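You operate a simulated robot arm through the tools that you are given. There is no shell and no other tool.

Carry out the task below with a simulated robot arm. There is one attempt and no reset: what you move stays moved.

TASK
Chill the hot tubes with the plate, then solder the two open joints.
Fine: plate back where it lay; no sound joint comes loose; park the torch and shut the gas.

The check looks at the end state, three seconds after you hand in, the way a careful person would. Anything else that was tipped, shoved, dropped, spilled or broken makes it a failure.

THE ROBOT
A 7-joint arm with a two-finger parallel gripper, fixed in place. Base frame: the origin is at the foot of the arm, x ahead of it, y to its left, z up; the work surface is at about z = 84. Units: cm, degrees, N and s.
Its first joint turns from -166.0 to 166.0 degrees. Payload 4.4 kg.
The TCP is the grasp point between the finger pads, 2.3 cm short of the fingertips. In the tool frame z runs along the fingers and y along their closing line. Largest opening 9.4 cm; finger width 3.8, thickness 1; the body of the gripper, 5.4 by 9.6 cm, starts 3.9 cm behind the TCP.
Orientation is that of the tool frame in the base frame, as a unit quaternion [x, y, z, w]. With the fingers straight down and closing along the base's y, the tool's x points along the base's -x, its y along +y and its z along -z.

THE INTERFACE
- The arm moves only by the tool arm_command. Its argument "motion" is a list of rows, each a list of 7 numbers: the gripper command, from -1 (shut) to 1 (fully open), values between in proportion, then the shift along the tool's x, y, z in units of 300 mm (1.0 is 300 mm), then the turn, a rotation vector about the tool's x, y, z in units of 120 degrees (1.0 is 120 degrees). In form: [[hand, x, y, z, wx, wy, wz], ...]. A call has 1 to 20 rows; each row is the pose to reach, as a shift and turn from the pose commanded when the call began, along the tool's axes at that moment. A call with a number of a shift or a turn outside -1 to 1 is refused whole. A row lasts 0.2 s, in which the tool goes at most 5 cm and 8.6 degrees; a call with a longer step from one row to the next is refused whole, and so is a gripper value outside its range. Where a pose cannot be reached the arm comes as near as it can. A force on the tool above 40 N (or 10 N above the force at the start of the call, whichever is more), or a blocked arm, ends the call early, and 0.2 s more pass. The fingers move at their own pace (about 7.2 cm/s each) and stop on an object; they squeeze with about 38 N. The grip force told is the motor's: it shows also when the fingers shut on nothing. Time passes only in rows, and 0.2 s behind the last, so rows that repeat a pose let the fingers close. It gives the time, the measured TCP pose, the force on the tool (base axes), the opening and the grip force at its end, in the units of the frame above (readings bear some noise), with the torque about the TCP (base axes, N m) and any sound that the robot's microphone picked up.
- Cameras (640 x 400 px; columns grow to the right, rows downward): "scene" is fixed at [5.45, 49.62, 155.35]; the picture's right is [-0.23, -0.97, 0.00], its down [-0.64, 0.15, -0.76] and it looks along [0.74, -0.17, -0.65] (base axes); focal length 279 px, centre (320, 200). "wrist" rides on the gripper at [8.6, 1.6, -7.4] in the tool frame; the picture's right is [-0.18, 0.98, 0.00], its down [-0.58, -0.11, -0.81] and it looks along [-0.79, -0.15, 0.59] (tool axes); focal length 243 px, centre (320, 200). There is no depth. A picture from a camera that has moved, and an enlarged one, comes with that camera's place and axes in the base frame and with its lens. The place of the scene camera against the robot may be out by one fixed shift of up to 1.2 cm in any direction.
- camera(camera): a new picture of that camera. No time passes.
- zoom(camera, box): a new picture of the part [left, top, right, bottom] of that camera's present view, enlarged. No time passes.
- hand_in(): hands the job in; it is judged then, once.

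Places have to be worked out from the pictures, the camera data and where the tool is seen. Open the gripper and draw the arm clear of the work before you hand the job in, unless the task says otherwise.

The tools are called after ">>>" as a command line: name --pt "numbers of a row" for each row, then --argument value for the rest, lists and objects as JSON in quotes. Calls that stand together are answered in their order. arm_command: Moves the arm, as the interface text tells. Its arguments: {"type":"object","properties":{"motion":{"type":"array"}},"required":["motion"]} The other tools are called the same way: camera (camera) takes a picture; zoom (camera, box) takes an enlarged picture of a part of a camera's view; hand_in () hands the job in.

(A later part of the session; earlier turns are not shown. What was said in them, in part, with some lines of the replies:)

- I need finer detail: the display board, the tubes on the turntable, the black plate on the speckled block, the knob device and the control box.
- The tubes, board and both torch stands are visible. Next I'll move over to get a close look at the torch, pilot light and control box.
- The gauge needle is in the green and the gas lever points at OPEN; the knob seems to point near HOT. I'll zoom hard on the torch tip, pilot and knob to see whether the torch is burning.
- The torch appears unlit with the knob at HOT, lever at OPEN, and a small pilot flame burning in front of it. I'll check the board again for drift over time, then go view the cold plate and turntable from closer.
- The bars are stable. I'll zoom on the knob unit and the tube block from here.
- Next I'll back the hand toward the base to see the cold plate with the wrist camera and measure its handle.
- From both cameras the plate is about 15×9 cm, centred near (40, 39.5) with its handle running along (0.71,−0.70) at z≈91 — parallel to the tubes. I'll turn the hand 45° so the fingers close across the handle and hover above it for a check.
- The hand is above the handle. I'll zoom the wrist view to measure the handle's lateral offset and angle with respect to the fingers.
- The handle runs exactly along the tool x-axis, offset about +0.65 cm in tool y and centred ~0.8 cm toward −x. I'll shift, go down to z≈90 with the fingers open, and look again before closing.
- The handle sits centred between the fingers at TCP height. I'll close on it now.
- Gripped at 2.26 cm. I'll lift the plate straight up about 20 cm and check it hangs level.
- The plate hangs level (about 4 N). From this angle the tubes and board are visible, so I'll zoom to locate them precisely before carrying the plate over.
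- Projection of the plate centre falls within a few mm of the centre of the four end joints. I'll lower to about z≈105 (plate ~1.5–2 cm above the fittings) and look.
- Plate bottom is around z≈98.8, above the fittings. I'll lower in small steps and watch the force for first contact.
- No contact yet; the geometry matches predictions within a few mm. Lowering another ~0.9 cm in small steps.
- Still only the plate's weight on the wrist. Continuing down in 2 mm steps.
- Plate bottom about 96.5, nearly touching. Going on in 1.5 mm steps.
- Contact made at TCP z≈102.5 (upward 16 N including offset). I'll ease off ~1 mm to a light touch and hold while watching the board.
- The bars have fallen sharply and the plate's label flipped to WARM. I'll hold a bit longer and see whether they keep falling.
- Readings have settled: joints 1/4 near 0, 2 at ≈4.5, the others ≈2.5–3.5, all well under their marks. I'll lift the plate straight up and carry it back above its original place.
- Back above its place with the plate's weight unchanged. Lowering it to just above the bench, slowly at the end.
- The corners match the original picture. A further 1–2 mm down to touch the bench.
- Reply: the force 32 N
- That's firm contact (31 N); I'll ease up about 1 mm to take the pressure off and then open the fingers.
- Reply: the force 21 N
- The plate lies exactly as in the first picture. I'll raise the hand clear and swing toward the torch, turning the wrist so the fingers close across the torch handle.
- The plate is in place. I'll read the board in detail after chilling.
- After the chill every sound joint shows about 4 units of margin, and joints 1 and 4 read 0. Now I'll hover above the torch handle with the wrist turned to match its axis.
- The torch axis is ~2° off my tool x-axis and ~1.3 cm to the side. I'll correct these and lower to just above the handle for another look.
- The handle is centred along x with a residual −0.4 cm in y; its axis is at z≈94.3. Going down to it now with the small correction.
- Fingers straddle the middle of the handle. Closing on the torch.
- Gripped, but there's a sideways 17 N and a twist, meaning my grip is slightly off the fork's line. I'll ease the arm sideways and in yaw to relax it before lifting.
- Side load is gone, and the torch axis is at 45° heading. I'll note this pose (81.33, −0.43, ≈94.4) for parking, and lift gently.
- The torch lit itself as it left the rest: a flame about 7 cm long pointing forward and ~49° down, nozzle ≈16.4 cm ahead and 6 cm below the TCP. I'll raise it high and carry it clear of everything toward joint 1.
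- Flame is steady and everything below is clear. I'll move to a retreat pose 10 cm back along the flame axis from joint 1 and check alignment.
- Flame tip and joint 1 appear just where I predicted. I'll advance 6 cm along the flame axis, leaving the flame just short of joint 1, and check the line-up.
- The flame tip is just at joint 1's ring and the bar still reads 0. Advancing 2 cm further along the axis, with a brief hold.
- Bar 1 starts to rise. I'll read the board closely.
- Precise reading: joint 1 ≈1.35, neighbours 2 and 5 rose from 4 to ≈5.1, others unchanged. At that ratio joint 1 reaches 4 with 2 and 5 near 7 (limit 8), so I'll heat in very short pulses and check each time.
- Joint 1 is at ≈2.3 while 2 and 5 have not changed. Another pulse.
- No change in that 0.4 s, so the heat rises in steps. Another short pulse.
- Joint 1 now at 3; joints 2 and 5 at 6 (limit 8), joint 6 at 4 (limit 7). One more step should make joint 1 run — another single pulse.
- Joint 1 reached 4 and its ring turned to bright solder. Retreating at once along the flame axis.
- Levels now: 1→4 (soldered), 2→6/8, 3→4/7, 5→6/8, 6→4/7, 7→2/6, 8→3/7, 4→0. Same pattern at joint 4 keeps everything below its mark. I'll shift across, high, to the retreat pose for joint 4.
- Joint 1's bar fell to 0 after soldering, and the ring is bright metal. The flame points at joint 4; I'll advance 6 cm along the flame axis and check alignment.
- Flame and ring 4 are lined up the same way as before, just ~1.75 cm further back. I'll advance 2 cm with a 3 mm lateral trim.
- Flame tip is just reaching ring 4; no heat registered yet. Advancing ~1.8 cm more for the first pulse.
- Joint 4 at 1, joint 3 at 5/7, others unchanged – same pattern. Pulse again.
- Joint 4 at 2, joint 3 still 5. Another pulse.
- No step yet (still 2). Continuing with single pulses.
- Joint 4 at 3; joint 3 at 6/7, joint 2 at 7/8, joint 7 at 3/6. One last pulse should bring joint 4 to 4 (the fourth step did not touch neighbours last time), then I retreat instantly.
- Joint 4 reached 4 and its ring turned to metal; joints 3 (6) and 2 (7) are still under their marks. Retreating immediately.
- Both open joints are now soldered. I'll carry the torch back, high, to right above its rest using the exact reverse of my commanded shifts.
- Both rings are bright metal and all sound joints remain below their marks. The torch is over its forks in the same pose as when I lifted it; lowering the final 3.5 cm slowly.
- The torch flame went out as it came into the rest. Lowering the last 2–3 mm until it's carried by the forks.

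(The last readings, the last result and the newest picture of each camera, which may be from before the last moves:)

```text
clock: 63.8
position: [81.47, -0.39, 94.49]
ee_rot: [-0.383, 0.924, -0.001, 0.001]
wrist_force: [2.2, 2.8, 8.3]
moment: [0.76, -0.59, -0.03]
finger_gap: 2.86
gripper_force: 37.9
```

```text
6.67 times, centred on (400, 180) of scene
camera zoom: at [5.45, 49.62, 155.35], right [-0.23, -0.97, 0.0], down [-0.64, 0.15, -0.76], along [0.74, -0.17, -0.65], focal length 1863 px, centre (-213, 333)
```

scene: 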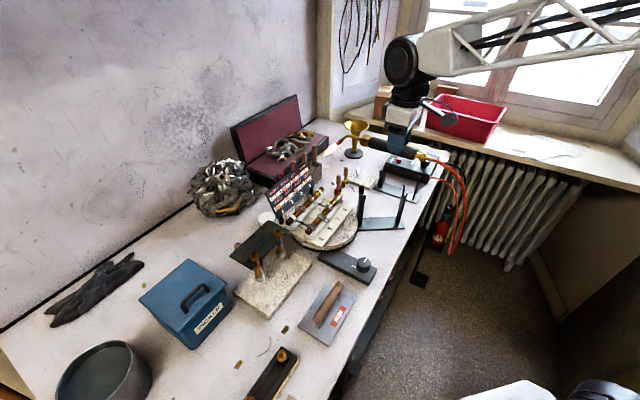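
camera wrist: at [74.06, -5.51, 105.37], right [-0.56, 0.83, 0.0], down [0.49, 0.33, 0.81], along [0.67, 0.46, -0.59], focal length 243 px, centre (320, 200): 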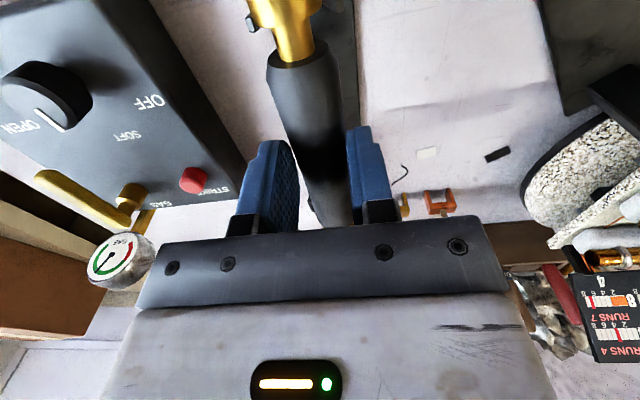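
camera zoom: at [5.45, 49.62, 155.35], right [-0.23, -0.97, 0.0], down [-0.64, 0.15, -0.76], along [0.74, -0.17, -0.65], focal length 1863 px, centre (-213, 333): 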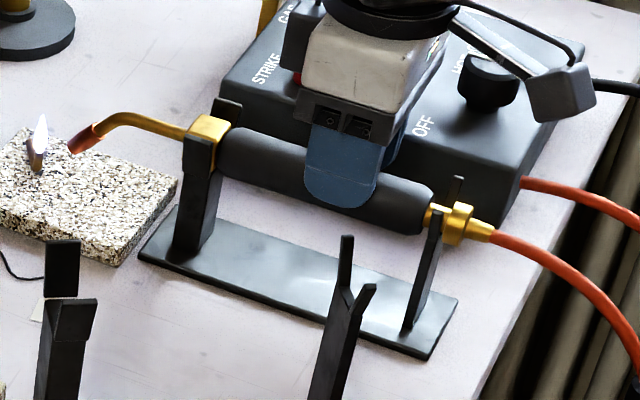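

The front fork now carries it (a slight nose-first contact). I'll open the fingers to let it settle.

>>> arm_command --pt "-0.4 0 0 0 0 0 0" --pt "-0.3 0 0 0 0 0 0" --pt "-0.1 0 0 0 0 0 0" --pt "0.3 0 0 0 0 0 0" --pt "0.7 0 0 0 0 0 0" --pt "1 0 0 0 0 0 0" --pt "1 0 0 0 0 0 0"

>>> zoom --camera "scene" --box '[360, 140, 440, 210]'

>>> camera --camera "wrist"

```text
clock: 65.4
position: [81.47, -0.39, 94.3]
ee_rot: [-0.382, 0.924, 0.0, 0.0]
wrist_force: [-0.4, -0.7, -1.1]
moment: [0.0, 0.0, -0.01]
finger_gap: 9.4
gripper_force: 0.0
```

```text
5.71 times, centred on (400, 175) of scene
camera zoom: at [5.45, 49.62, 155.35], right [-0.23, -0.97, 0.0], down [-0.64, 0.15, -0.76], along [0.74, -0.17, -0.65], focal length 1597 px, centre (-137, 343)
```

zoom: 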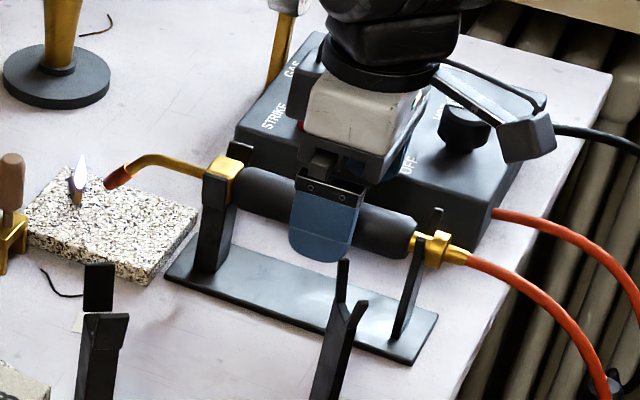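

```text
taken
camera wrist: at [74.12, -5.35, 101.66], right [-0.56, 0.83, 0.0], down [0.49, 0.33, 0.81], along [0.67, 0.46, -0.59], focal length 243 px, centre (320, 200)
```

wrist: 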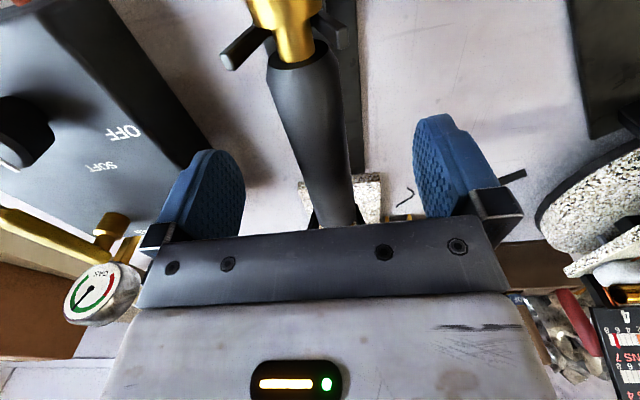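

The torch sits in both forks, unlit, and the pilot is still burning, so the gas is still open. I'll raise the hand straight up off the torch and then go look at the gas lever.

>>> arm_command --pt "1 0 0 -0.03 0 0 0" --pt "1 0 0 -0.12 0 0 0" --pt "1 0 0 -0.25 0 0 0" --pt "1 0 0 -0.4 0 0 0" --pt "1 0 0 -0.55 0 0 0" --pt "1 0 0 -0.6 0 0 0"

>>> zoom --camera "scene" --box '[360, 130, 440, 210]'

>>> camera --camera "wrist"

>>> zoom --camera "wrist" --box '[40, 0, 280, 200]'

```text
clock: 66.8
position: [81.12, -0.35, 112.31]
ee_rot: [-0.383, 0.924, 0.0, 0.0]
wrist_force: [0.8, -0.6, -0.3]
moment: [-0.02, 0.01, 0.01]
finger_gap: 9.4
gripper_force: 0.1
```

```text
5.00 times, centred on (400, 170) of scene
camera zoom: at [5.45, 49.62, 155.35], right [-0.23, -0.97, 0.0], down [-0.64, 0.15, -0.76], along [0.74, -0.17, -0.65], focal length 1397 px, centre (-80, 350)
```

zoom: 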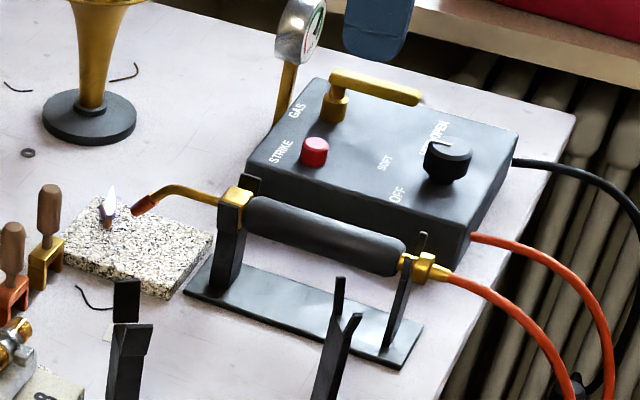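

```text
taken
camera wrist: at [73.85, -5.34, 119.6], right [-0.56, 0.83, 0.0], down [0.49, 0.33, 0.81], along [0.67, 0.46, -0.59], focal length 243 px, centre (320, 200)
```

wrist: 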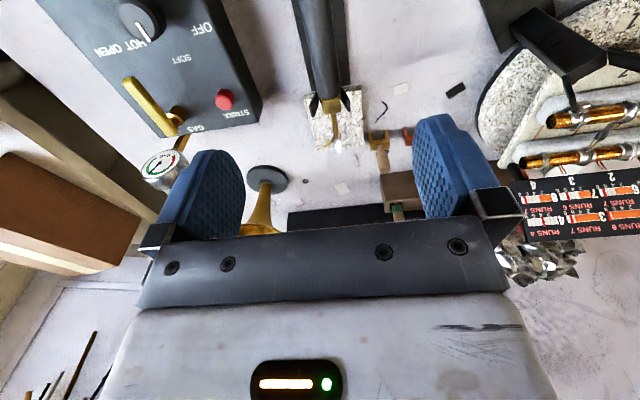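

```text
2.00 times, centred on (160, 100) of wrist
camera zoom: at [73.85, -5.34, 119.6], right [-0.56, 0.83, 0.0], down [0.49, 0.33, 0.81], along [0.67, 0.46, -0.59], focal length 485 px, centre (640, 400)
```

zoom: 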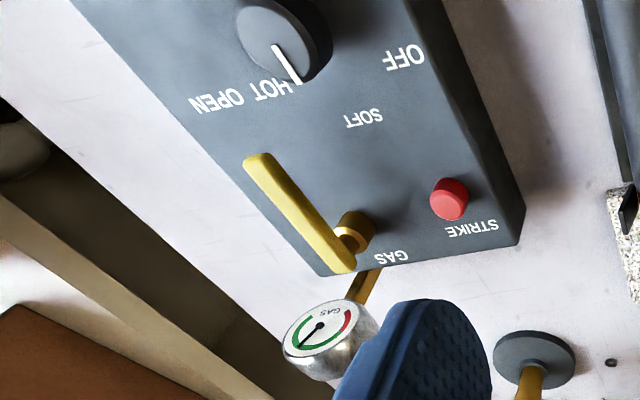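

The torch is parked correctly. From several views the gas lever handle lies from its pivot near (101.7, −10.4) to its free end (97.5, −14.8) at z≈93. I'll hover above its free end with the fingers aligned to straddle it.

>>> arm_command --pt "1 -0.006 -0.09 0 0 0 0" --pt "1 -0.014 -0.22 0 0 0 0" --pt "1 -0.024 -0.36 0.02 0 0 0" --pt "1 -0.034 -0.5 0.08 0 0 0" --pt "1 -0.042 -0.62 0.16 0 0 0" --pt "1 -0.048 -0.7 0.24 0 0 0" --pt "1 -0.048 -0.72 0.28 0 0 0" --pt "1 -0.048 -0.72 0.28 0 0 0"

>>> camera --camera "wrist"

>>> zoom --camera "scene" --box '[370, 110, 460, 190]'

```text
clock: 68.6
position: [97.69, -14.7, 103.77]
ee_rot: [-0.383, 0.924, 0.0, 0.0]
wrist_force: [-0.2, -0.9, -0.3]
moment: [0.01, -0.03, -0.01]
finger_gap: 9.39
gripper_force: 0.1
```

```text
taken
camera wrist: at [90.38, -19.66, 111.19], right [-0.56, 0.83, 0.0], down [0.49, 0.33, 0.81], along [0.67, 0.46, -0.59], focal length 243 px, centre (320, 200)
```

wrist: 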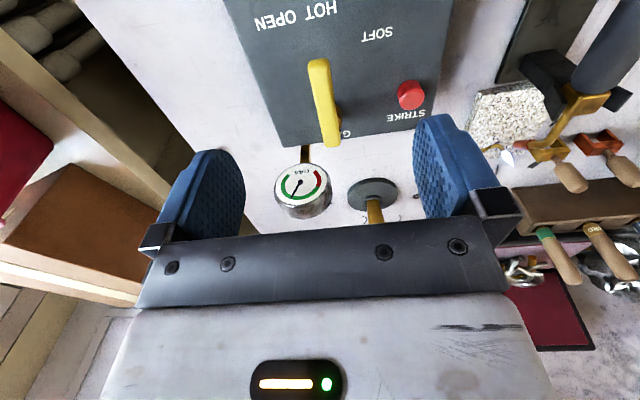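

```text
5.00 times, centred on (415, 150) of scene
camera zoom: at [5.45, 49.62, 155.35], right [-0.23, -0.97, 0.0], down [-0.64, 0.15, -0.76], along [0.74, -0.17, -0.65], focal length 1397 px, centre (-155, 450)
```

zoom: 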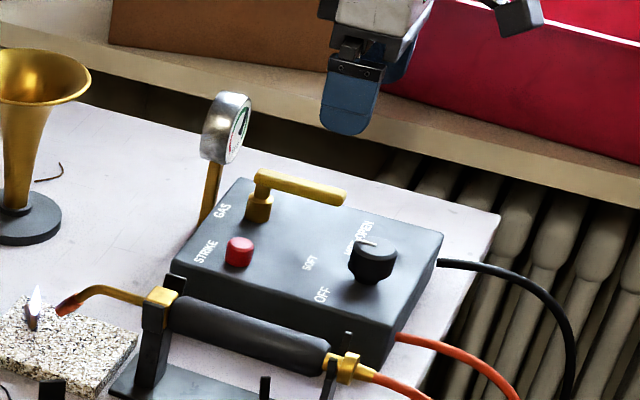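

Reach is fine with the tool straight down. I'll zoom on the lever to pin down the pivot axis.

>>> zoom --camera "wrist" --box '[240, 0, 460, 160]'

>>> zoom --camera "scene" --box '[400, 140, 450, 180]'

```text
2.50 times, centred on (350, 80) of wrist
camera zoom: at [90.38, -19.66, 111.19], right [-0.56, 0.83, 0.0], down [0.49, 0.33, 0.81], along [0.67, 0.46, -0.59], focal length 606 px, centre (245, 500)
```

zoom: 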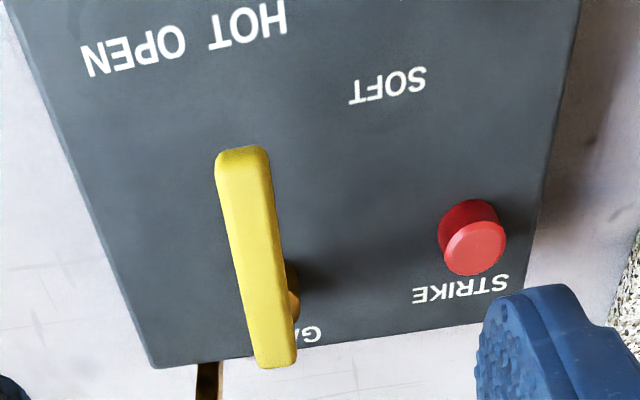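

```text
10.00 times, centred on (425, 160) of scene
camera zoom: at [5.45, 49.62, 155.35], right [-0.23, -0.97, 0.0], down [-0.64, 0.15, -0.76], along [0.74, -0.17, -0.65], focal length 2794 px, centre (-730, 600)
```

zoom: 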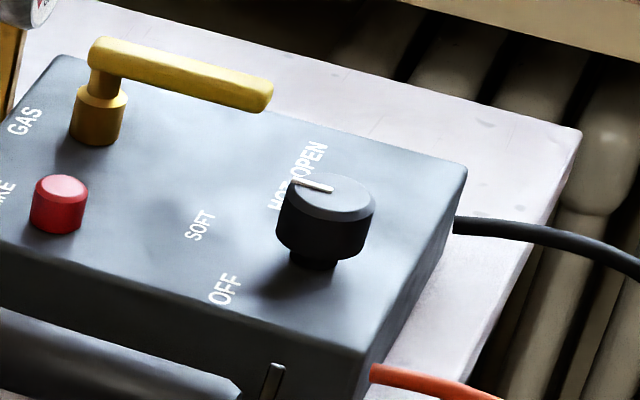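

Lever lies along my tool x-axis, pivot about 5.9 cm ahead; a 90° swing toward the STRIKE side just clears the button. I'll lower the open fingers around the lever's end and narrow them loosely around it.

>>> arm_command --pt "0.3 0 0 0.08 0 0 0" --pt "0.1 0 0 0.17 0 0 0" --pt "0.0 0 0 0.25 0 0 0" --pt "0.0 0 0 0.3 0 0 0" --pt "0.0 0 0 0.318 0 0 0" --pt "-0.2 0 0 0.318 0 0 0" --pt "-0.3 0 0 0.318 0 0 0"

>>> camera --camera "wrist"

>>> zoom --camera "scene" --box '[385, 120, 455, 180]'

```text
clock: 70.2
position: [97.77, -14.52, 94.23]
ee_rot: [-0.383, 0.924, 0.0, 0.0]
wrist_force: [0.9, -0.1, -0.2]
moment: [0.0, 0.06, 0.02]
finger_gap: 3.29
gripper_force: 0.0
```

```text
taken
camera wrist: at [90.43, -19.57, 101.6], right [-0.56, 0.83, 0.0], down [0.49, 0.33, 0.81], along [0.67, 0.46, -0.59], focal length 243 px, centre (320, 200)
```

wrist: 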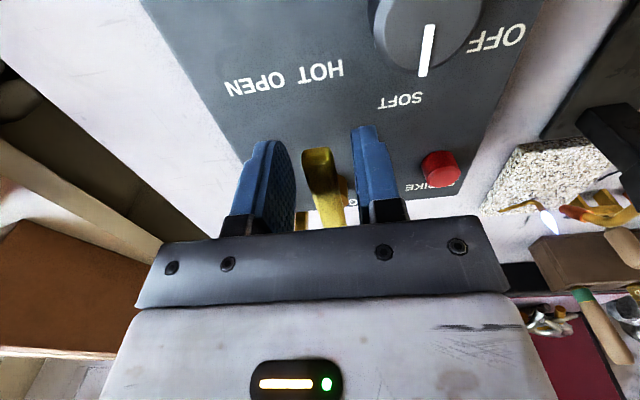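

```text
6.67 times, centred on (420, 150) of scene
camera zoom: at [5.45, 49.62, 155.35], right [-0.23, -0.97, 0.0], down [-0.64, 0.15, -0.76], along [0.74, -0.17, -0.65], focal length 1863 px, centre (-347, 533)
```

zoom: 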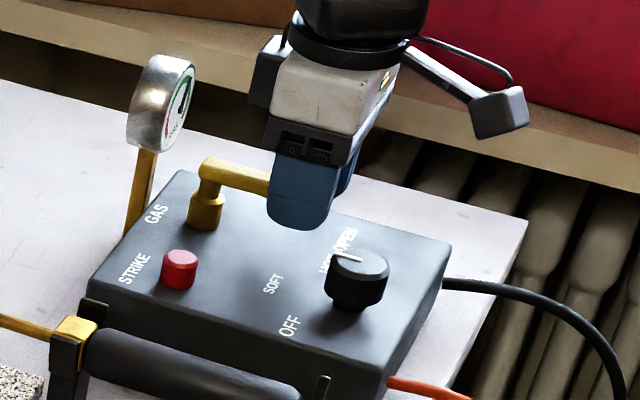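

The lever's end is loosely caged (gap 3.3 cm). I'll start a small trial swing toward the STRIKE side, turning the wrist with it, and watch the force.

>>> arm_command --pt "-0.3 0 0.018 0 0 0 0.03" --pt "-0.3 -0.002 0.034 0 0 0 0.06" --pt "-0.3 -0.004 0.048 0 0 0 0.085"

>>> zoom --camera "scene" --box '[385, 120, 455, 180]'

>>> camera --camera "wrist"

```text
clock: 71.0
position: [97.08, -13.46, 94.36]
ee_rot: [-0.299, 0.954, 0.0, 0.002]
wrist_force: [20.8, -18.2, -0.7]
moment: [-0.08, -0.47, 0.33]
finger_gap: 4.45
gripper_force: 12.9
```

```text
6.67 times, centred on (420, 150) of scene
camera zoom: at [5.45, 49.62, 155.35], right [-0.23, -0.97, 0.0], down [-0.64, 0.15, -0.76], along [0.74, -0.17, -0.65], focal length 1863 px, centre (-347, 533)
```

zoom: 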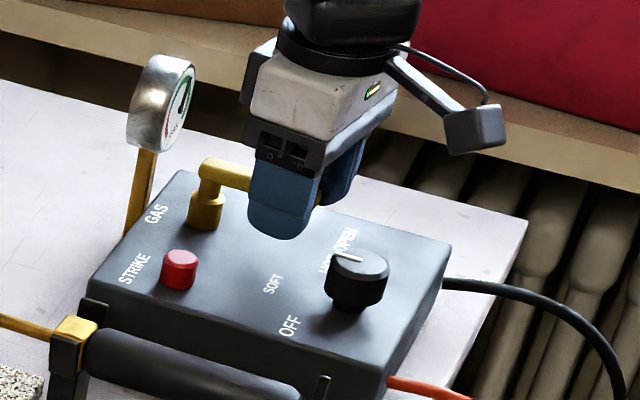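

```text
taken
camera wrist: at [88.82, -17.09, 101.73], right [-0.41, 0.91, 0.0], down [0.54, 0.24, 0.81], along [0.74, 0.33, -0.59], focal length 243 px, centre (320, 200)
```

wrist: 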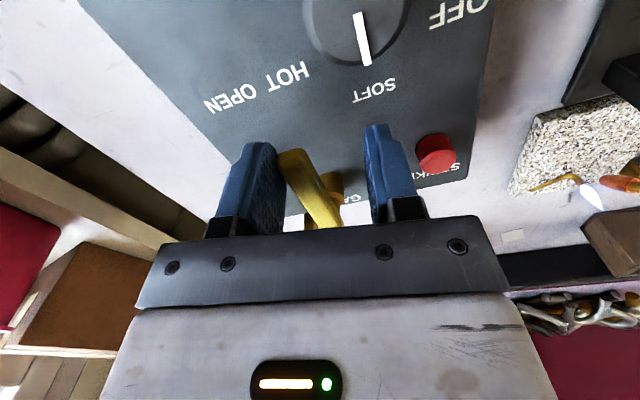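

The lever didn't move that way (27 N resistance), so that side is its stop; shutting must go the other way (away from me). I'll back off, and lift out to re-plan a push from the STRIKE side.

>>> arm_command --pt "-0.3 -0.002 -0.024 0 0 0 -0.04" --pt "-0.3 -0.0046 -0.048 0 0 0 -0.085" --pt "-0.1 -0.0046 -0.048 0 0 0 -0.085" --pt "0.0 -0.0046 -0.048 -0.05 0 0 -0.085" --pt "0.0 -0.0046 -0.048 -0.18 0 0 -0.085" --pt "0.0 -0.0046 -0.048 -0.32 0 0 -0.085" --pt "0.0 -0.0046 -0.048 -0.4 0 0 -0.085"

>>> zoom --camera "scene" --box '[385, 120, 455, 180]'

>>> zoom --camera "wrist" --box '[240, 0, 460, 160]'

```text
clock: 72.6
position: [97.98, -14.36, 106.11]
ee_rot: [-0.382, 0.924, 0.0, 0.0]
wrist_force: [0.0, -0.1, -0.8]
moment: [-0.01, 0.01, 0.0]
finger_gap: 4.69
gripper_force: 0.1
```

```text
6.67 times, centred on (420, 150) of scene
camera zoom: at [5.45, 49.62, 155.35], right [-0.23, -0.97, 0.0], down [-0.64, 0.15, -0.76], along [0.74, -0.17, -0.65], focal length 1863 px, centre (-347, 533)
```

zoom: 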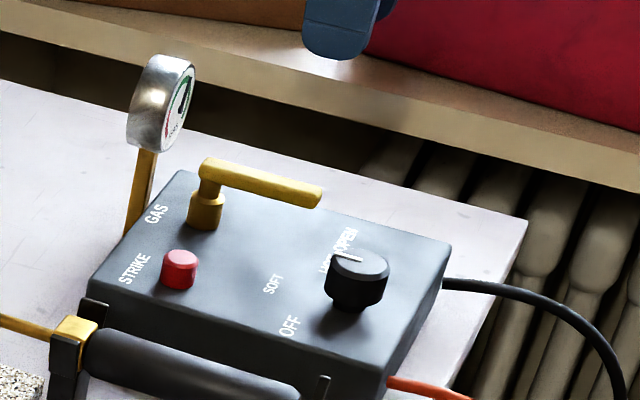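

```text
2.50 times, centred on (350, 80) of wrist
camera zoom: at [90.59, -19.4, 113.55], right [-0.56, 0.83, 0.0], down [0.49, 0.33, 0.81], along [0.66, 0.46, -0.59], focal length 606 px, centre (245, 500)
```

zoom: 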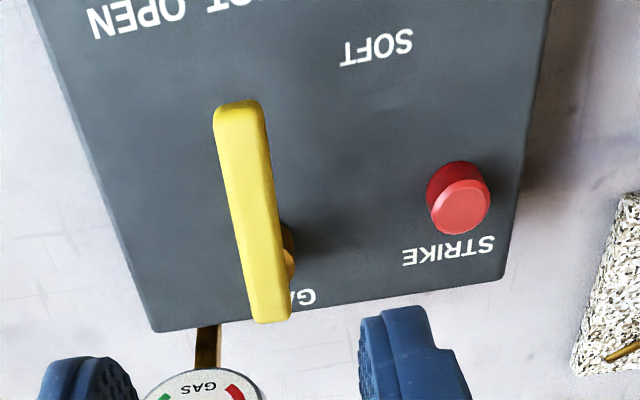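

Nothing has shifted. I'll plan a push from the STRIKE side away from me: first rotate the wrist to face straight out, close the fingers, and pull back a little at a safe height.

>>> arm_command --pt "-1 0.016 0.03 0 0 0 0.063" --pt "-1 0.032 0.06 0 0 0 0.126" --pt "-1 0.048 0.09 0 0 0 0.189" --pt "-1 0.064 0.12 0 0 0 0.252" --pt "-1 0.08 0.15 0 0 0 0.315" --pt "-1 0.098 0.185 0 0 0 0.375" --pt "-1 0.098 0.185 0 0 0 0.375"

```text
clock: 74.2
position: [91.9, -12.63, 106.37]
ee_rot: [0.0, 1.0, 0.001, 0.0]
wrist_force: [0.2, -1.2, 0.6]
moment: [0.01, -0.03, -0.03]
finger_gap: 0.0
gripper_force: 38.3
```

Now I'll tilt the fingers 25° outward to gain reach, staying at this height.

>>> arm_command --pt "-1 0 0 0 0 -0.055 0" --pt "-1 0 0 0 0 -0.11 0" --pt "-1 0 0 0 0 -0.165 0" --pt "-1 0 0 0 0 -0.208 0" --pt "-1 0 0 0 0 -0.208 0"

>>> camera --camera "wrist"

>>> zoom --camera "scene" --box '[375, 100, 465, 180]'

```text
clock: 75.4
position: [91.68, -12.84, 106.18]
ee_rot: [0.0, 0.976, 0.0, 0.217]
wrist_force: [-0.8, 0.6, -0.2]
moment: [0.02, -0.02, -0.01]
finger_gap: 0.0
gripper_force: 37.6
```

```text
taken
camera wrist: at [80.7, -11.16, 109.28], right [0.17, 0.98, 0.08], down [0.19, -0.11, 0.98], along [0.97, -0.15, -0.2], focal length 243 px, centre (320, 200)
```

wrist: 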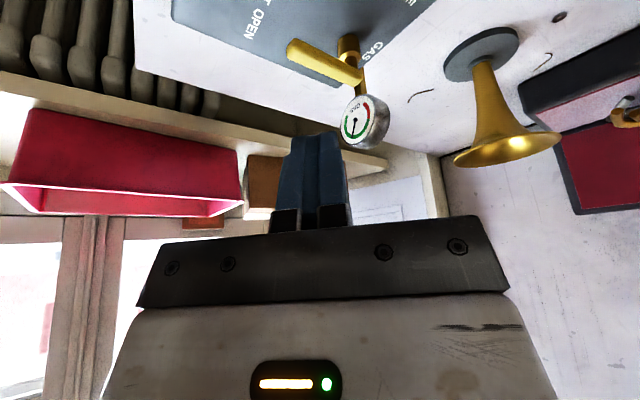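

```text
5.00 times, centred on (420, 140) of scene
camera zoom: at [5.45, 49.62, 155.35], right [-0.23, -0.97, 0.0], down [-0.64, 0.15, -0.76], along [0.74, -0.17, -0.65], focal length 1397 px, centre (-180, 500)
```

zoom: 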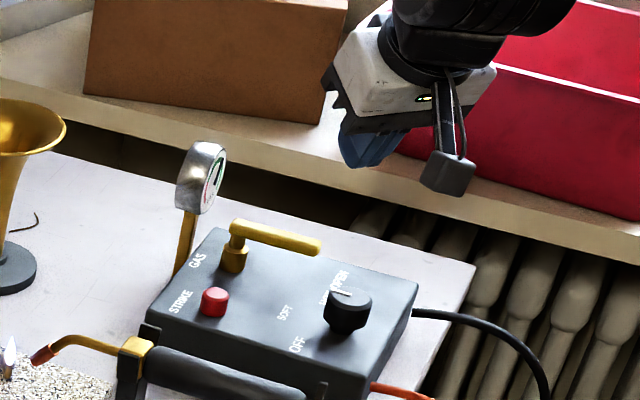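

The tilt is right. I'll lower to just above lever height on its STRIKE side (still ~2 cm clear of it) and check.

>>> arm_command --pt "-1 0.015 0.01 0.09 0 0 0" --pt "-1 0.03 0.02 0.18 0 0 0" --pt "-1 0.048 0.03 0.27 0 0 0" --pt "-1 0.065 0.038 0.345 0 0 0" --pt "-1 0.069 0.041 0.37 0 0 0" --pt "-1 0.069 0.041 0.37 0 0 0"

>>> zoom --camera "scene" --box '[375, 110, 465, 190]'

>>> camera --camera "wrist"

```text
clock: 76.8
position: [94.56, -11.33, 95.5]
ee_rot: [0.001, 0.976, -0.001, 0.216]
wrist_force: [0.1, -0.1, 0.2]
moment: [0.01, 0.01, 0.01]
finger_gap: 0.0
gripper_force: 37.8
```

```text
5.00 times, centred on (420, 150) of scene
camera zoom: at [5.45, 49.62, 155.35], right [-0.23, -0.97, 0.0], down [-0.64, 0.15, -0.76], along [0.74, -0.17, -0.65], focal length 1397 px, centre (-180, 450)
```

zoom: 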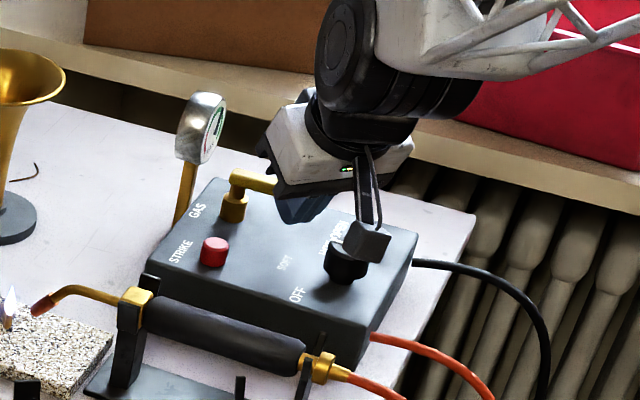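

```text
taken
camera wrist: at [83.5, -9.75, 98.4], right [0.17, 0.98, 0.08], down [0.19, -0.11, 0.98], along [0.97, -0.15, -0.2], focal length 243 px, centre (320, 200)
```

wrist: 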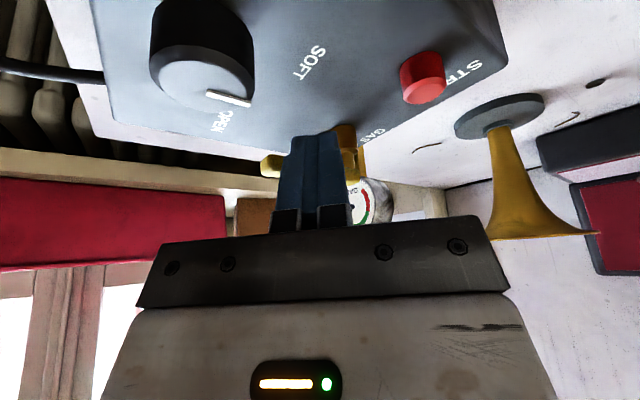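

My camera would pass close over the regulator knob with this much tilt, so I'll reduce the tilt to 15° before going lower.

>>> arm_command --pt "-1 0 0 0 0 0.042 0" --pt "-1 0 0 0 0 0.083 0" --pt "-1 0 0 0 0 0.083 0"

>>> camera --camera "wrist"

>>> zoom --camera "scene" --box '[375, 110, 465, 190]'

```text
clock: 77.6
position: [94.6, -11.41, 95.36]
ee_rot: [0.001, 0.991, 0.0, 0.13]
wrist_force: [-0.5, -0.3, -0.6]
moment: [0.0, -0.02, 0.0]
finger_gap: 0.0
gripper_force: 37.9
```

```text
taken
camera wrist: at [84.24, -9.8, 100.22], right [0.18, 0.98, 0.05], down [0.35, -0.11, 0.93], along [0.92, -0.15, -0.37], focal length 243 px, centre (320, 200)
```

wrist: 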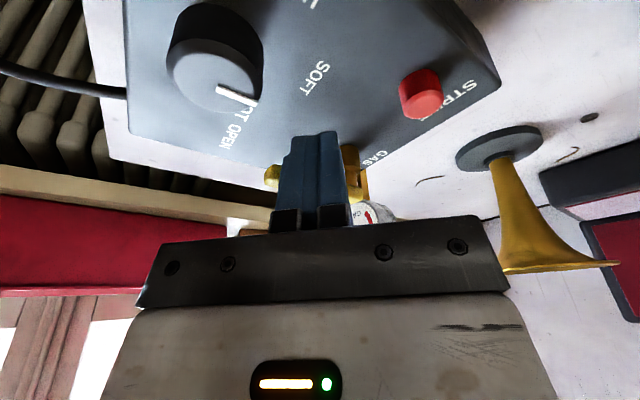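

```text
5.00 times, centred on (420, 150) of scene
camera zoom: at [5.45, 49.62, 155.35], right [-0.23, -0.97, 0.0], down [-0.64, 0.15, -0.76], along [0.74, -0.17, -0.65], focal length 1397 px, centre (-180, 450)
```

zoom: 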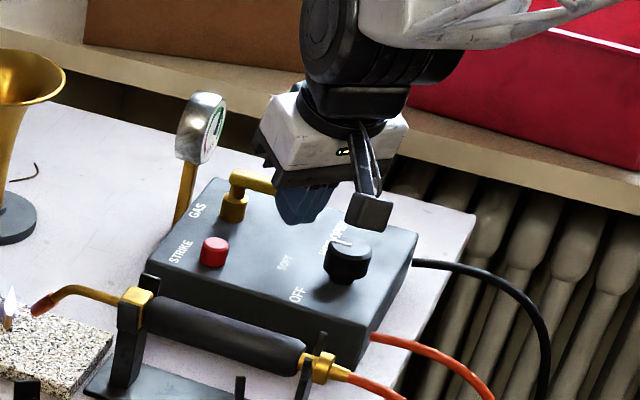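

Good clearance now. I'll lower the closed fingertips to lever height on its STRIKE side and make a first small push.

>>> arm_command --pt "-1 0.0078 0 0.029 0 0 0" --pt "-1 0.0155 0 0.058 0 0 0" --pt "-1 -0.007 -0.018 0.064 0 0 0" --pt "-1 -0.0295 -0.0367 0.07 0 0 0" --pt "-1 -0.045 -0.041 0.074 0 0 0" --pt "-1 -0.0585 -0.045 0.0778 0 0 0"

>>> camera --camera "wrist"

>>> zoom --camera "scene" --box '[385, 120, 455, 180]'

```text
clock: 79.0
position: [96.77, -12.78, 93.42]
ee_rot: [0.0, 0.991, 0.001, 0.131]
wrist_force: [-1.2, 0.8, -0.5]
moment: [0.02, -0.03, -0.04]
finger_gap: 0.0
gripper_force: 37.9
```

```text
taken
camera wrist: at [86.48, -11.22, 98.37], right [0.18, 0.98, 0.05], down [0.35, -0.11, 0.93], along [0.92, -0.15, -0.37], focal length 243 px, centre (320, 200)
```

wrist: 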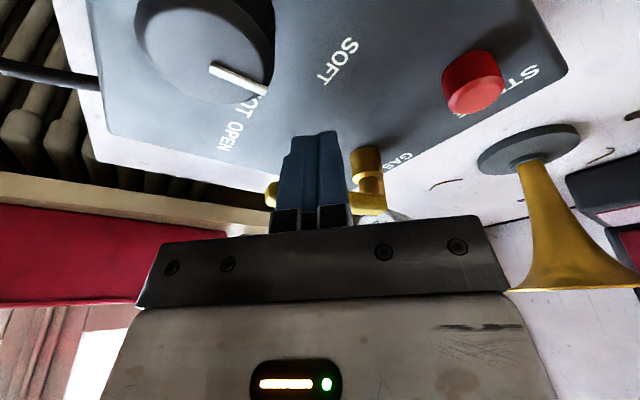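

```text
6.67 times, centred on (420, 150) of scene
camera zoom: at [5.45, 49.62, 155.35], right [-0.23, -0.97, 0.0], down [-0.64, 0.15, -0.76], along [0.74, -0.17, -0.65], focal length 1863 px, centre (-347, 533)
```

zoom: 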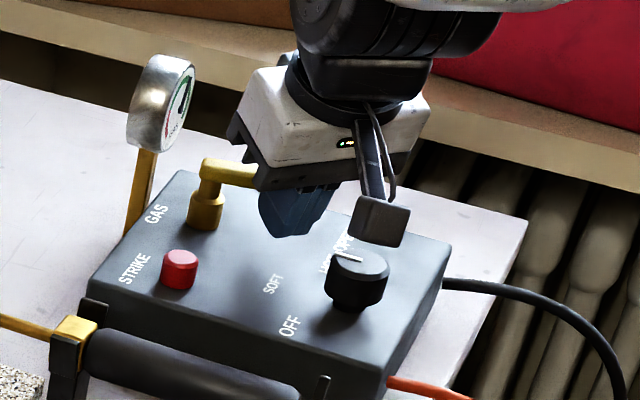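

Very little force so far. I'll zoom to see whether the lever is touching or moving.

>>> zoom --camera "wrist" --box '[230, 110, 430, 240]'

>>> zoom --camera "scene" --box '[395, 135, 435, 170]'

```text
3.08 times, centred on (330, 175) of wrist
camera zoom: at [86.48, -11.22, 98.37], right [0.18, 0.98, 0.05], down [0.35, -0.11, 0.93], along [0.92, -0.15, -0.37], focal length 746 px, centre (289, 277)
```

zoom: 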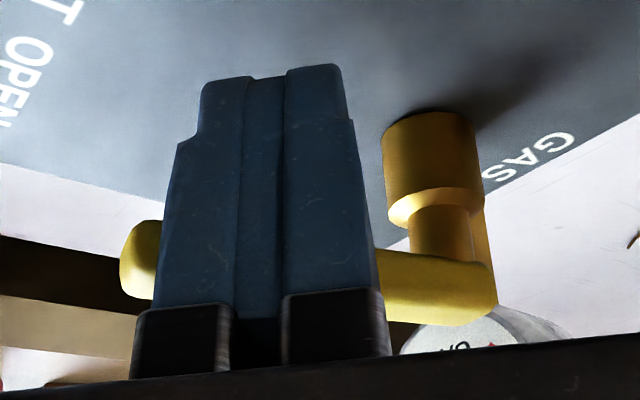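

```text
11.43 times, centred on (415, 152) of scene
camera zoom: at [5.45, 49.62, 155.35], right [-0.23, -0.97, 0.0], down [-0.64, 0.15, -0.76], along [0.74, -0.17, -0.65], focal length 3193 px, centre (-766, 743)
```

zoom: 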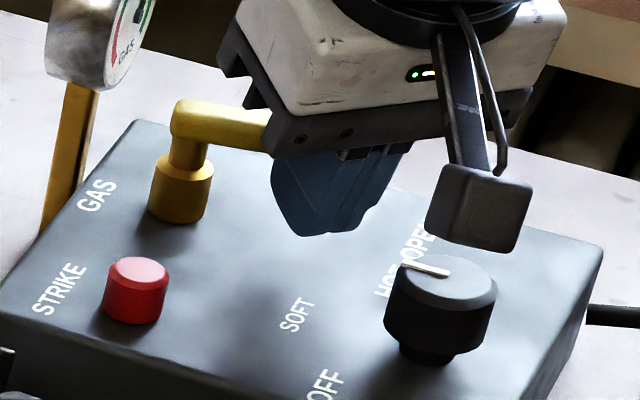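

Not quite touching yet. Pushing on along the planned arc in small steps.

>>> arm_command --pt "-1 -0.016 -0.005 0.0043 0 0 0" --pt "-1 -0.0322 -0.01 0.0086 0 0 0" --pt "-1 -0.045 -0.016 0.012 0 0 0" --pt "-1 -0.058 -0.0233 0.0155 0 0 0"

>>> zoom --camera "wrist" --box '[230, 110, 430, 240]'

>>> zoom --camera "scene" --box '[395, 135, 435, 170]'

```text
clock: 80.0
position: [98.76, -13.42, 93.42]
ee_rot: [0.0, 0.991, 0.001, 0.131]
wrist_force: [-1.4, 1.1, 0.1]
moment: [-0.02, 0.01, 0.0]
finger_gap: 0.04
gripper_force: 38.1
```

```text
3.08 times, centred on (330, 175) of wrist
camera zoom: at [88.39, -11.81, 98.38], right [0.18, 0.98, 0.05], down [0.35, -0.11, 0.93], along [0.92, -0.15, -0.37], focal length 746 px, centre (289, 277)
```

zoom: 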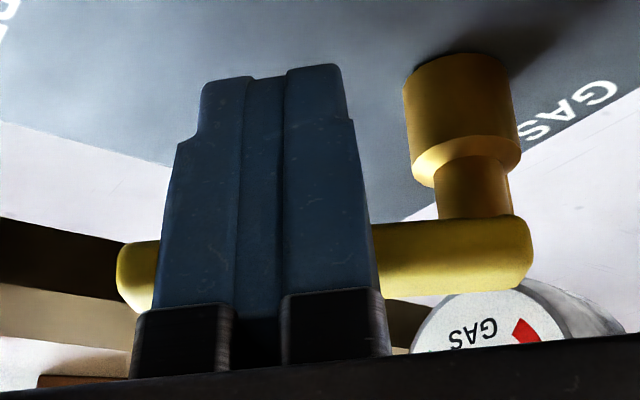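

```text
11.43 times, centred on (415, 152) of scene
camera zoom: at [5.45, 49.62, 155.35], right [-0.23, -0.97, 0.0], down [-0.64, 0.15, -0.76], along [0.74, -0.17, -0.65], focal length 3193 px, centre (-766, 743)
```

zoom: 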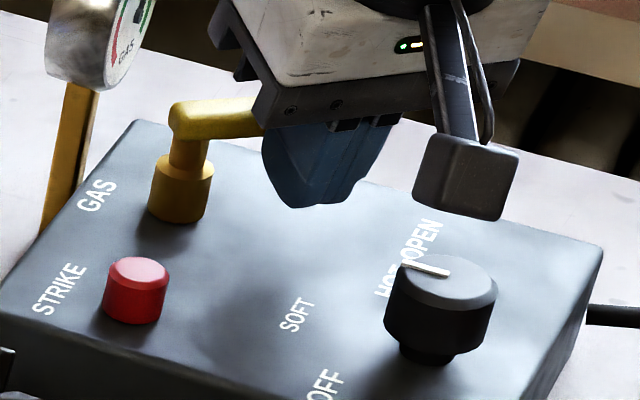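

The lever is turning freely now (about 1.5 N). Continuing along the arc.

>>> arm_command --pt "-1 -0.0193 -0.016 0.0052 0 0 0" --pt "-1 -0.038 -0.026 0.01 0 0 0" --pt "-1 -0.058 -0.0333 0.0155 0 0 0"

>>> zoom --camera "wrist" --box '[230, 110, 430, 240]'

>>> zoom --camera "scene" --box '[395, 135, 435, 170]'

```text
clock: 80.8
position: [100.43, -14.66, 93.62]
ee_rot: [0.0, 0.991, 0.0, 0.131]
wrist_force: [-1.4, 0.6, -0.8]
moment: [-0.03, -0.02, 0.06]
finger_gap: 0.02
gripper_force: 37.7
```

```text
3.08 times, centred on (330, 175) of wrist
camera zoom: at [90.15, -13.03, 98.43], right [0.18, 0.98, 0.05], down [0.35, -0.11, 0.93], along [0.92, -0.15, -0.37], focal length 746 px, centre (289, 277)
```

zoom: 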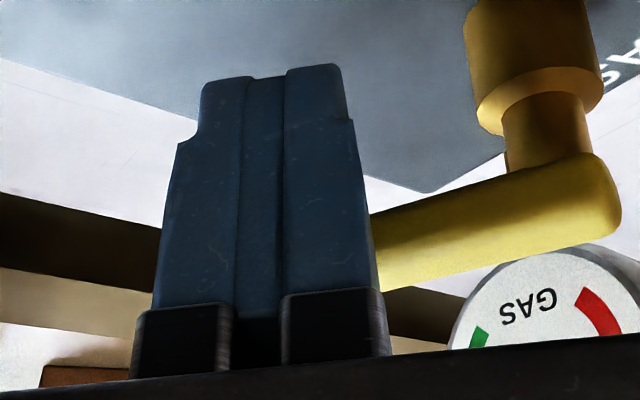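

```text
11.43 times, centred on (415, 152) of scene
camera zoom: at [5.45, 49.62, 155.35], right [-0.23, -0.97, 0.0], down [-0.64, 0.15, -0.76], along [0.74, -0.17, -0.65], focal length 3193 px, centre (-766, 743)
```

zoom: 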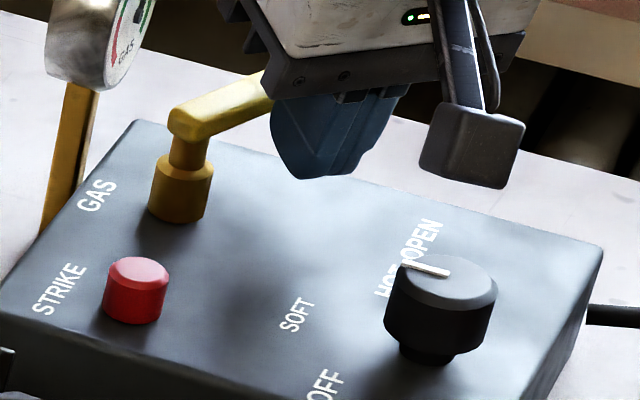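

About 55° turned. Continuing to push the last part of the quarter turn.

>>> arm_command --pt "-1 -0.0161 0.012 0.0043 0 0 0" --pt "-1 -0.029 0.028 0.0078 0 0 0" --pt "-1 -0.0403 0.0467 0.0108 0 0 0"

>>> zoom --camera "wrist" --box '[230, 110, 430, 240]'

>>> zoom --camera "scene" --box '[395, 135, 435, 170]'

>>> zoom --camera "scene" --box '[355, 160, 380, 180]'

```text
clock: 81.6
position: [101.46, -13.83, 93.52]
ee_rot: [0.001, 0.992, 0.0, 0.128]
wrist_force: [-18.5, -12.4, 4.5]
moment: [-0.09, 0.12, -0.12]
finger_gap: 0.01
gripper_force: 38.1
stopped in row 3: the force on the tool passed its limit at 53 N (the readings are from after the stop); the commanded pose is now the measured one
```

```text
3.08 times, centred on (330, 175) of wrist
camera zoom: at [91.16, -12.06, 98.36], right [0.18, 0.98, 0.05], down [0.36, -0.11, 0.93], along [0.92, -0.15, -0.37], focal length 746 px, centre (289, 277)
```

zoom: 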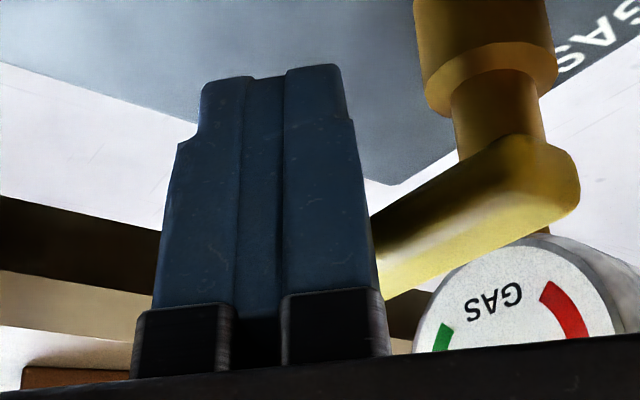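

```text
11.43 times, centred on (415, 152) of scene
camera zoom: at [5.45, 49.62, 155.35], right [-0.23, -0.97, 0.0], down [-0.64, 0.15, -0.76], along [0.74, -0.17, -0.65], focal length 3193 px, centre (-766, 743)
```

zoom: 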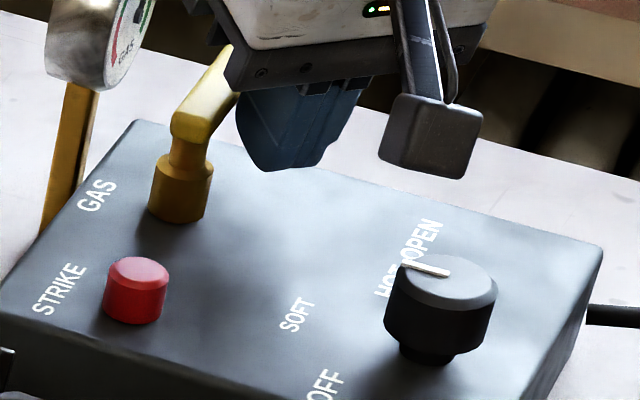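

```text
16.00 times, centred on (368, 170) of scene
camera zoom: at [5.45, 49.62, 155.35], right [-0.23, -0.97, 0.0], down [-0.64, 0.15, -0.76], along [0.74, -0.17, -0.65], focal length 4470 px, centre (-440, 680)
```

zoom: 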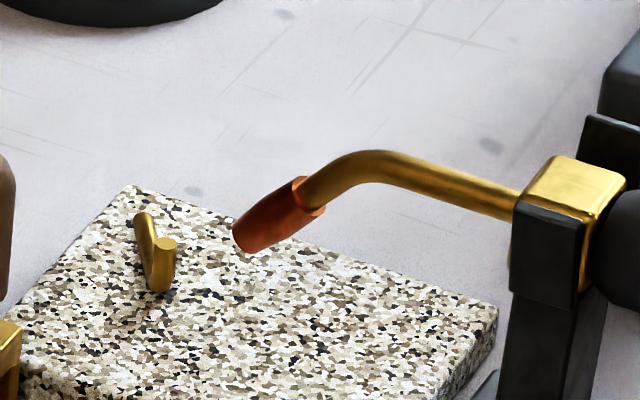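

The lever has reached its stop and the pilot flame went out — the gas is shut. I'll back the fingers off the lever gently and rise clear.

>>> arm_command --pt "-1 0.025 -0.008 -0.007 0 0 0" --pt "-1 0.064 -0.0167 -0.0173 0 0 0" --pt "-1 0.0546 -0.0167 -0.118 0 0 0" --pt "-1 0.0448 -0.0167 -0.219 0 0 0" --pt "-1 0.035 -0.0167 -0.32 0 0 0" --pt "-1 0.0253 -0.0167 -0.421 0 0 0"

>>> zoom --camera "scene" --box '[360, 120, 450, 200]'

>>> zoom --camera "wrist" --box '[180, 0, 460, 200]'

```text
clock: 83.0
position: [97.44, -14.0, 105.54]
ee_rot: [0.001, 0.992, 0.001, 0.129]
wrist_force: [-0.1, 0.3, -0.4]
moment: [-0.01, 0.02, -0.04]
finger_gap: 0.0
gripper_force: 37.4
```

```text
5.00 times, centred on (405, 160) of scene
camera zoom: at [5.45, 49.62, 155.35], right [-0.23, -0.97, 0.0], down [-0.64, 0.15, -0.76], along [0.74, -0.17, -0.65], focal length 1397 px, centre (-105, 400)
```

zoom: 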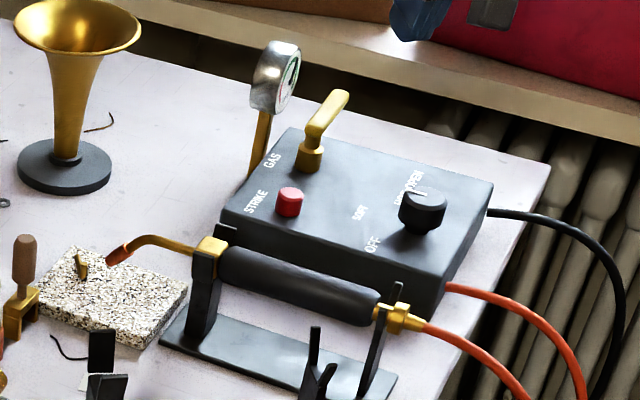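

```text
2.00 times, centred on (320, 100) of wrist
camera zoom: at [87.17, -12.36, 110.48], right [0.18, 0.98, 0.05], down [0.36, -0.11, 0.93], along [0.92, -0.15, -0.37], focal length 485 px, centre (320, 400)
```

zoom: 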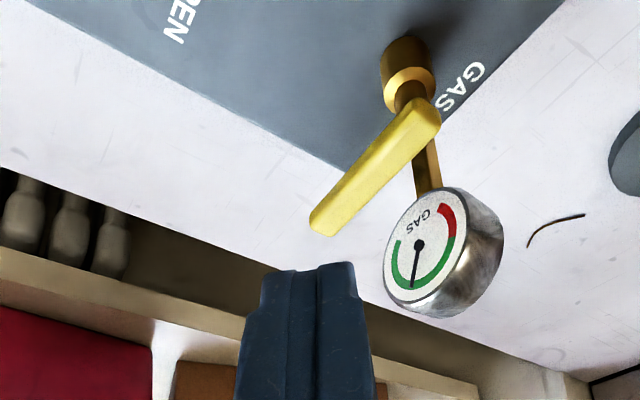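

The lever now stands crosswise, the pilot is out, and the box and torch haven't moved. I'll raise the arm, straighten the tool and draw back clear with the gripper open.

>>> arm_command --pt "-1 -0.03 0 -0.11 0 0 0" --pt "-0.5 -0.06 0 -0.22 0 0.01 0" --pt "0 -0.0863 0 -0.322 0 0.03 0" --pt "0.5 0.0 0.05 -0.4 0 0.05 0" --pt "1 0.09 0.11 -0.48 0 0.07 0" --pt "1 0.19 0.18 -0.56 0 0.09 0" --pt "1 0.29 0.25 -0.64 0 0.11 0" --pt "1 0.38 0.31 -0.72 0 0.125 0" --pt "1 0.47 0.37 -0.8 0 0.125 0" --pt "1 0.55 0.43 -0.87 0 0.125 0" --pt "1 0.615 0.467 -0.924 0 0.125 0" --pt "1 0.615 0.467 -0.924 0 0.125 0"

>>> camera --camera "scene"

>>> zoom --camera "scene" --box '[264, 150, 364, 250]'

>>> zoom --camera "scene" --box '[268, 163, 316, 211]'

```text
clock: 85.6
position: [72.83, -0.01, 127.49]
ee_rot: [0.0, 1.0, 0.0, -0.002]
wrist_force: [0.8, -0.7, 0.2]
moment: [-0.02, 0.0, 0.0]
finger_gap: 9.43
gripper_force: 0.0
```

```text
taken
```

scene: 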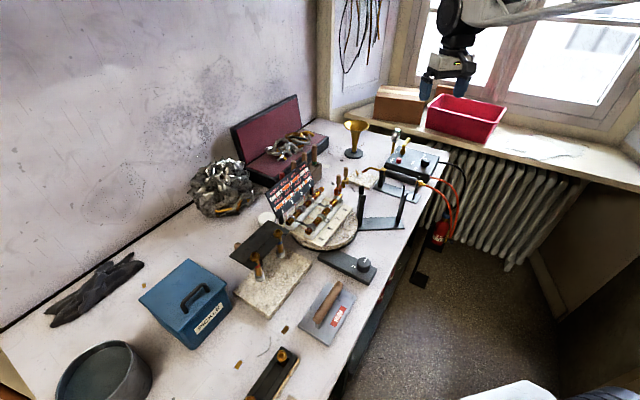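

```text
4.00 times, centred on (314, 200) of scene
camera zoom: at [5.45, 49.62, 155.35], right [-0.23, -0.97, 0.0], down [-0.64, 0.15, -0.76], along [0.74, -0.17, -0.65], focal length 1118 px, centre (344, 200)
```

zoom: 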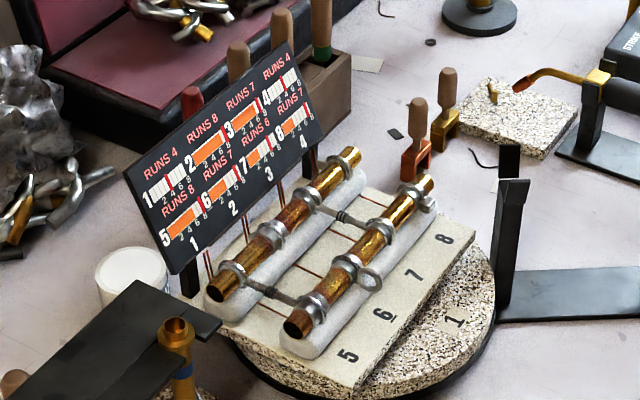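

```text
8.33 times, centred on (292, 187) of scene
camera zoom: at [5.45, 49.62, 155.35], right [-0.23, -0.97, 0.0], down [-0.64, 0.15, -0.76], along [0.74, -0.17, -0.65], focal length 2328 px, centre (553, 308)
```

zoom: 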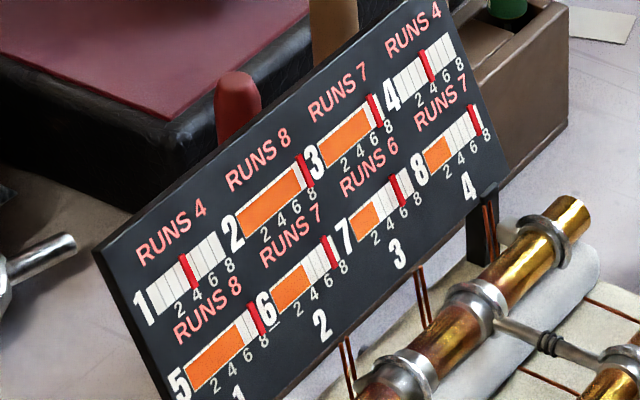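

Everything looks in order; I'll do a last close comparison of the joints, plate, torch and lever with the first pictures.

>>> zoom --camera "scene" --box '[285, 190, 365, 255]'

>>> zoom --camera "scene" --box '[280, 170, 350, 225]'

>>> zoom --camera "scene" --box '[220, 240, 400, 400]'

>>> zoom --camera "scene" --box '[335, 155, 425, 235]'

>>> zoom --camera "scene" --box '[340, 100, 480, 240]'

```text
6.15 times, centred on (325, 222) of scene
camera zoom: at [5.45, 49.62, 155.35], right [-0.23, -0.97, 0.0], down [-0.64, 0.15, -0.76], along [0.74, -0.17, -0.65], focal length 1719 px, centre (289, 62)
```

zoom: 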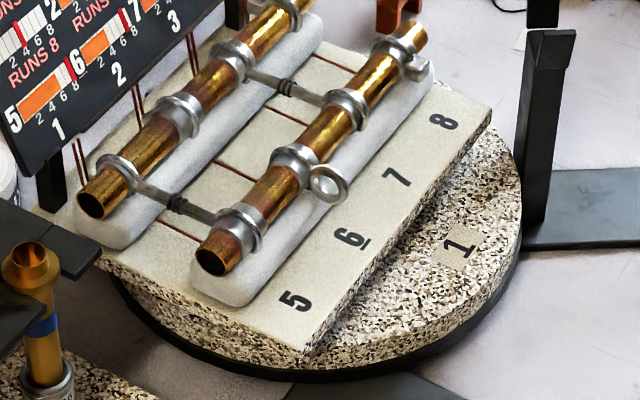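

```text
7.27 times, centred on (315, 198) of scene
camera zoom: at [5.45, 49.62, 155.35], right [-0.23, -0.97, 0.0], down [-0.64, 0.15, -0.76], along [0.74, -0.17, -0.65], focal length 2032 px, centre (356, 218)
```

zoom: 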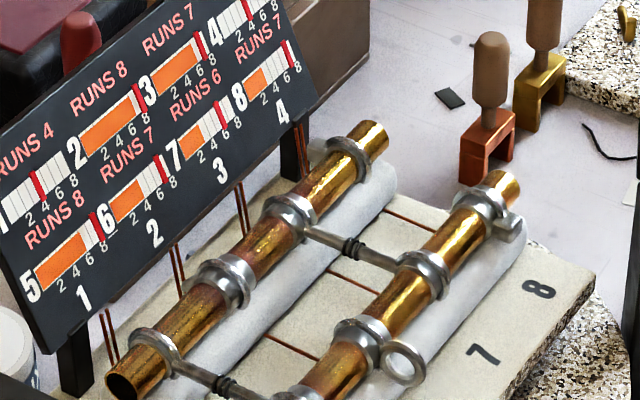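

```text
2.50 times, centred on (310, 320) of scene
camera zoom: at [5.45, 49.62, 155.35], right [-0.23, -0.97, 0.0], down [-0.64, 0.15, -0.76], along [0.74, -0.17, -0.65], focal length 698 px, centre (345, -100)
```

zoom: 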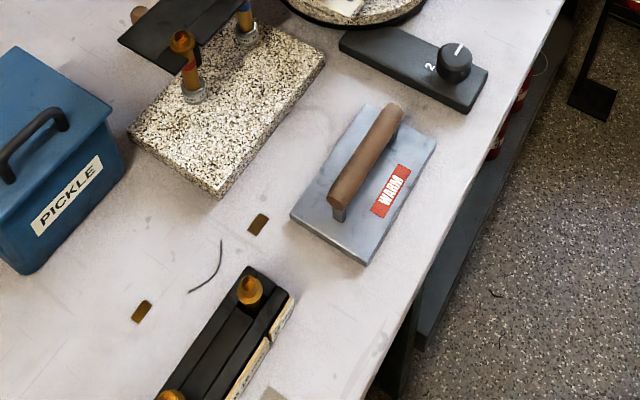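

```text
5.00 times, centred on (380, 195) of scene
camera zoom: at [5.45, 49.62, 155.35], right [-0.23, -0.97, 0.0], down [-0.64, 0.15, -0.76], along [0.74, -0.17, -0.65], focal length 1397 px, centre (20, 225)
```

zoom: 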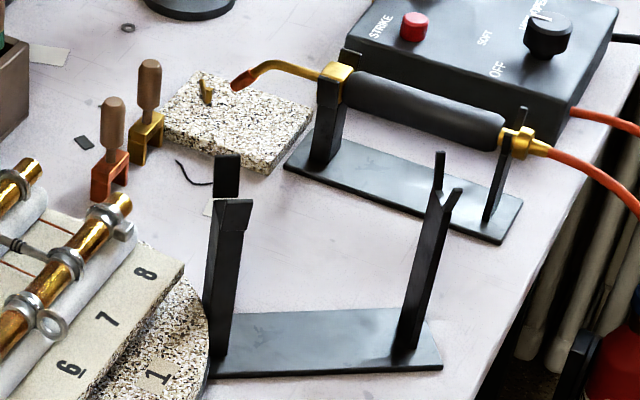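

```text
2.86 times, centred on (410, 170) of scene
camera zoom: at [5.45, 49.62, 155.35], right [-0.23, -0.97, 0.0], down [-0.64, 0.15, -0.76], along [0.74, -0.17, -0.65], focal length 798 px, centre (63, 286)
```

zoom: 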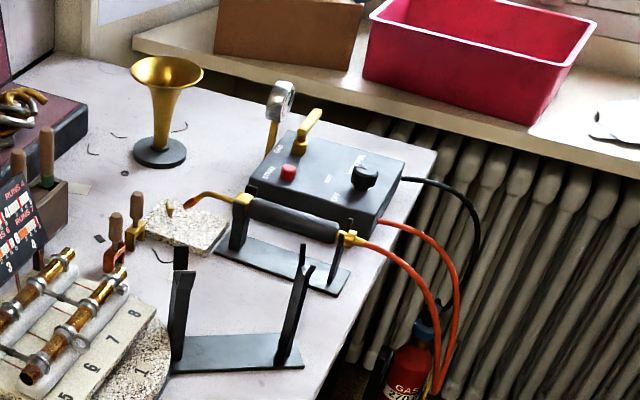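

All eight joints are now bright metal and in their original places. The plate lies where it lay, the torch is in its forks, the gas lever is shut and the pilot is out. The arm is clear with the gripper open, so I'm handing in.

>>> hand_in

```text
The job is handed in.
```

I chilled the tubes, soldered both open joints (1 and 4), and handed the job in; no result has come back yet.

- **Chilling:** One touch of the cold plate took about 3 units off each hot joint on the board. The plate is back where it lay; its corners match the first picture.
- **Soldering:** I heated joints 1 and 4 in short pulses until each reached its mark of 4 and its white ring turned to metal. Both read 0 again afterwards.
- **Sound joints:** None came loose. The closest were joint 2 (about 7, runs at 8) and joint 3 (about 6, runs at 7).
- **Torch and gas:** The torch is parked in its original rest, and the gas lever is turned crosswise to its stop. The pilot flame went out when the lever closed.

I first pushed the gas lever the wrong way, against its stop, with about 27 N. On the shutting push, the force reached 53 N when the lever hit its other stop. The control box and lever did not shift either time. Nothing else on the bench appears moved compared with the first pictures. The arm is clear with the gripper open.
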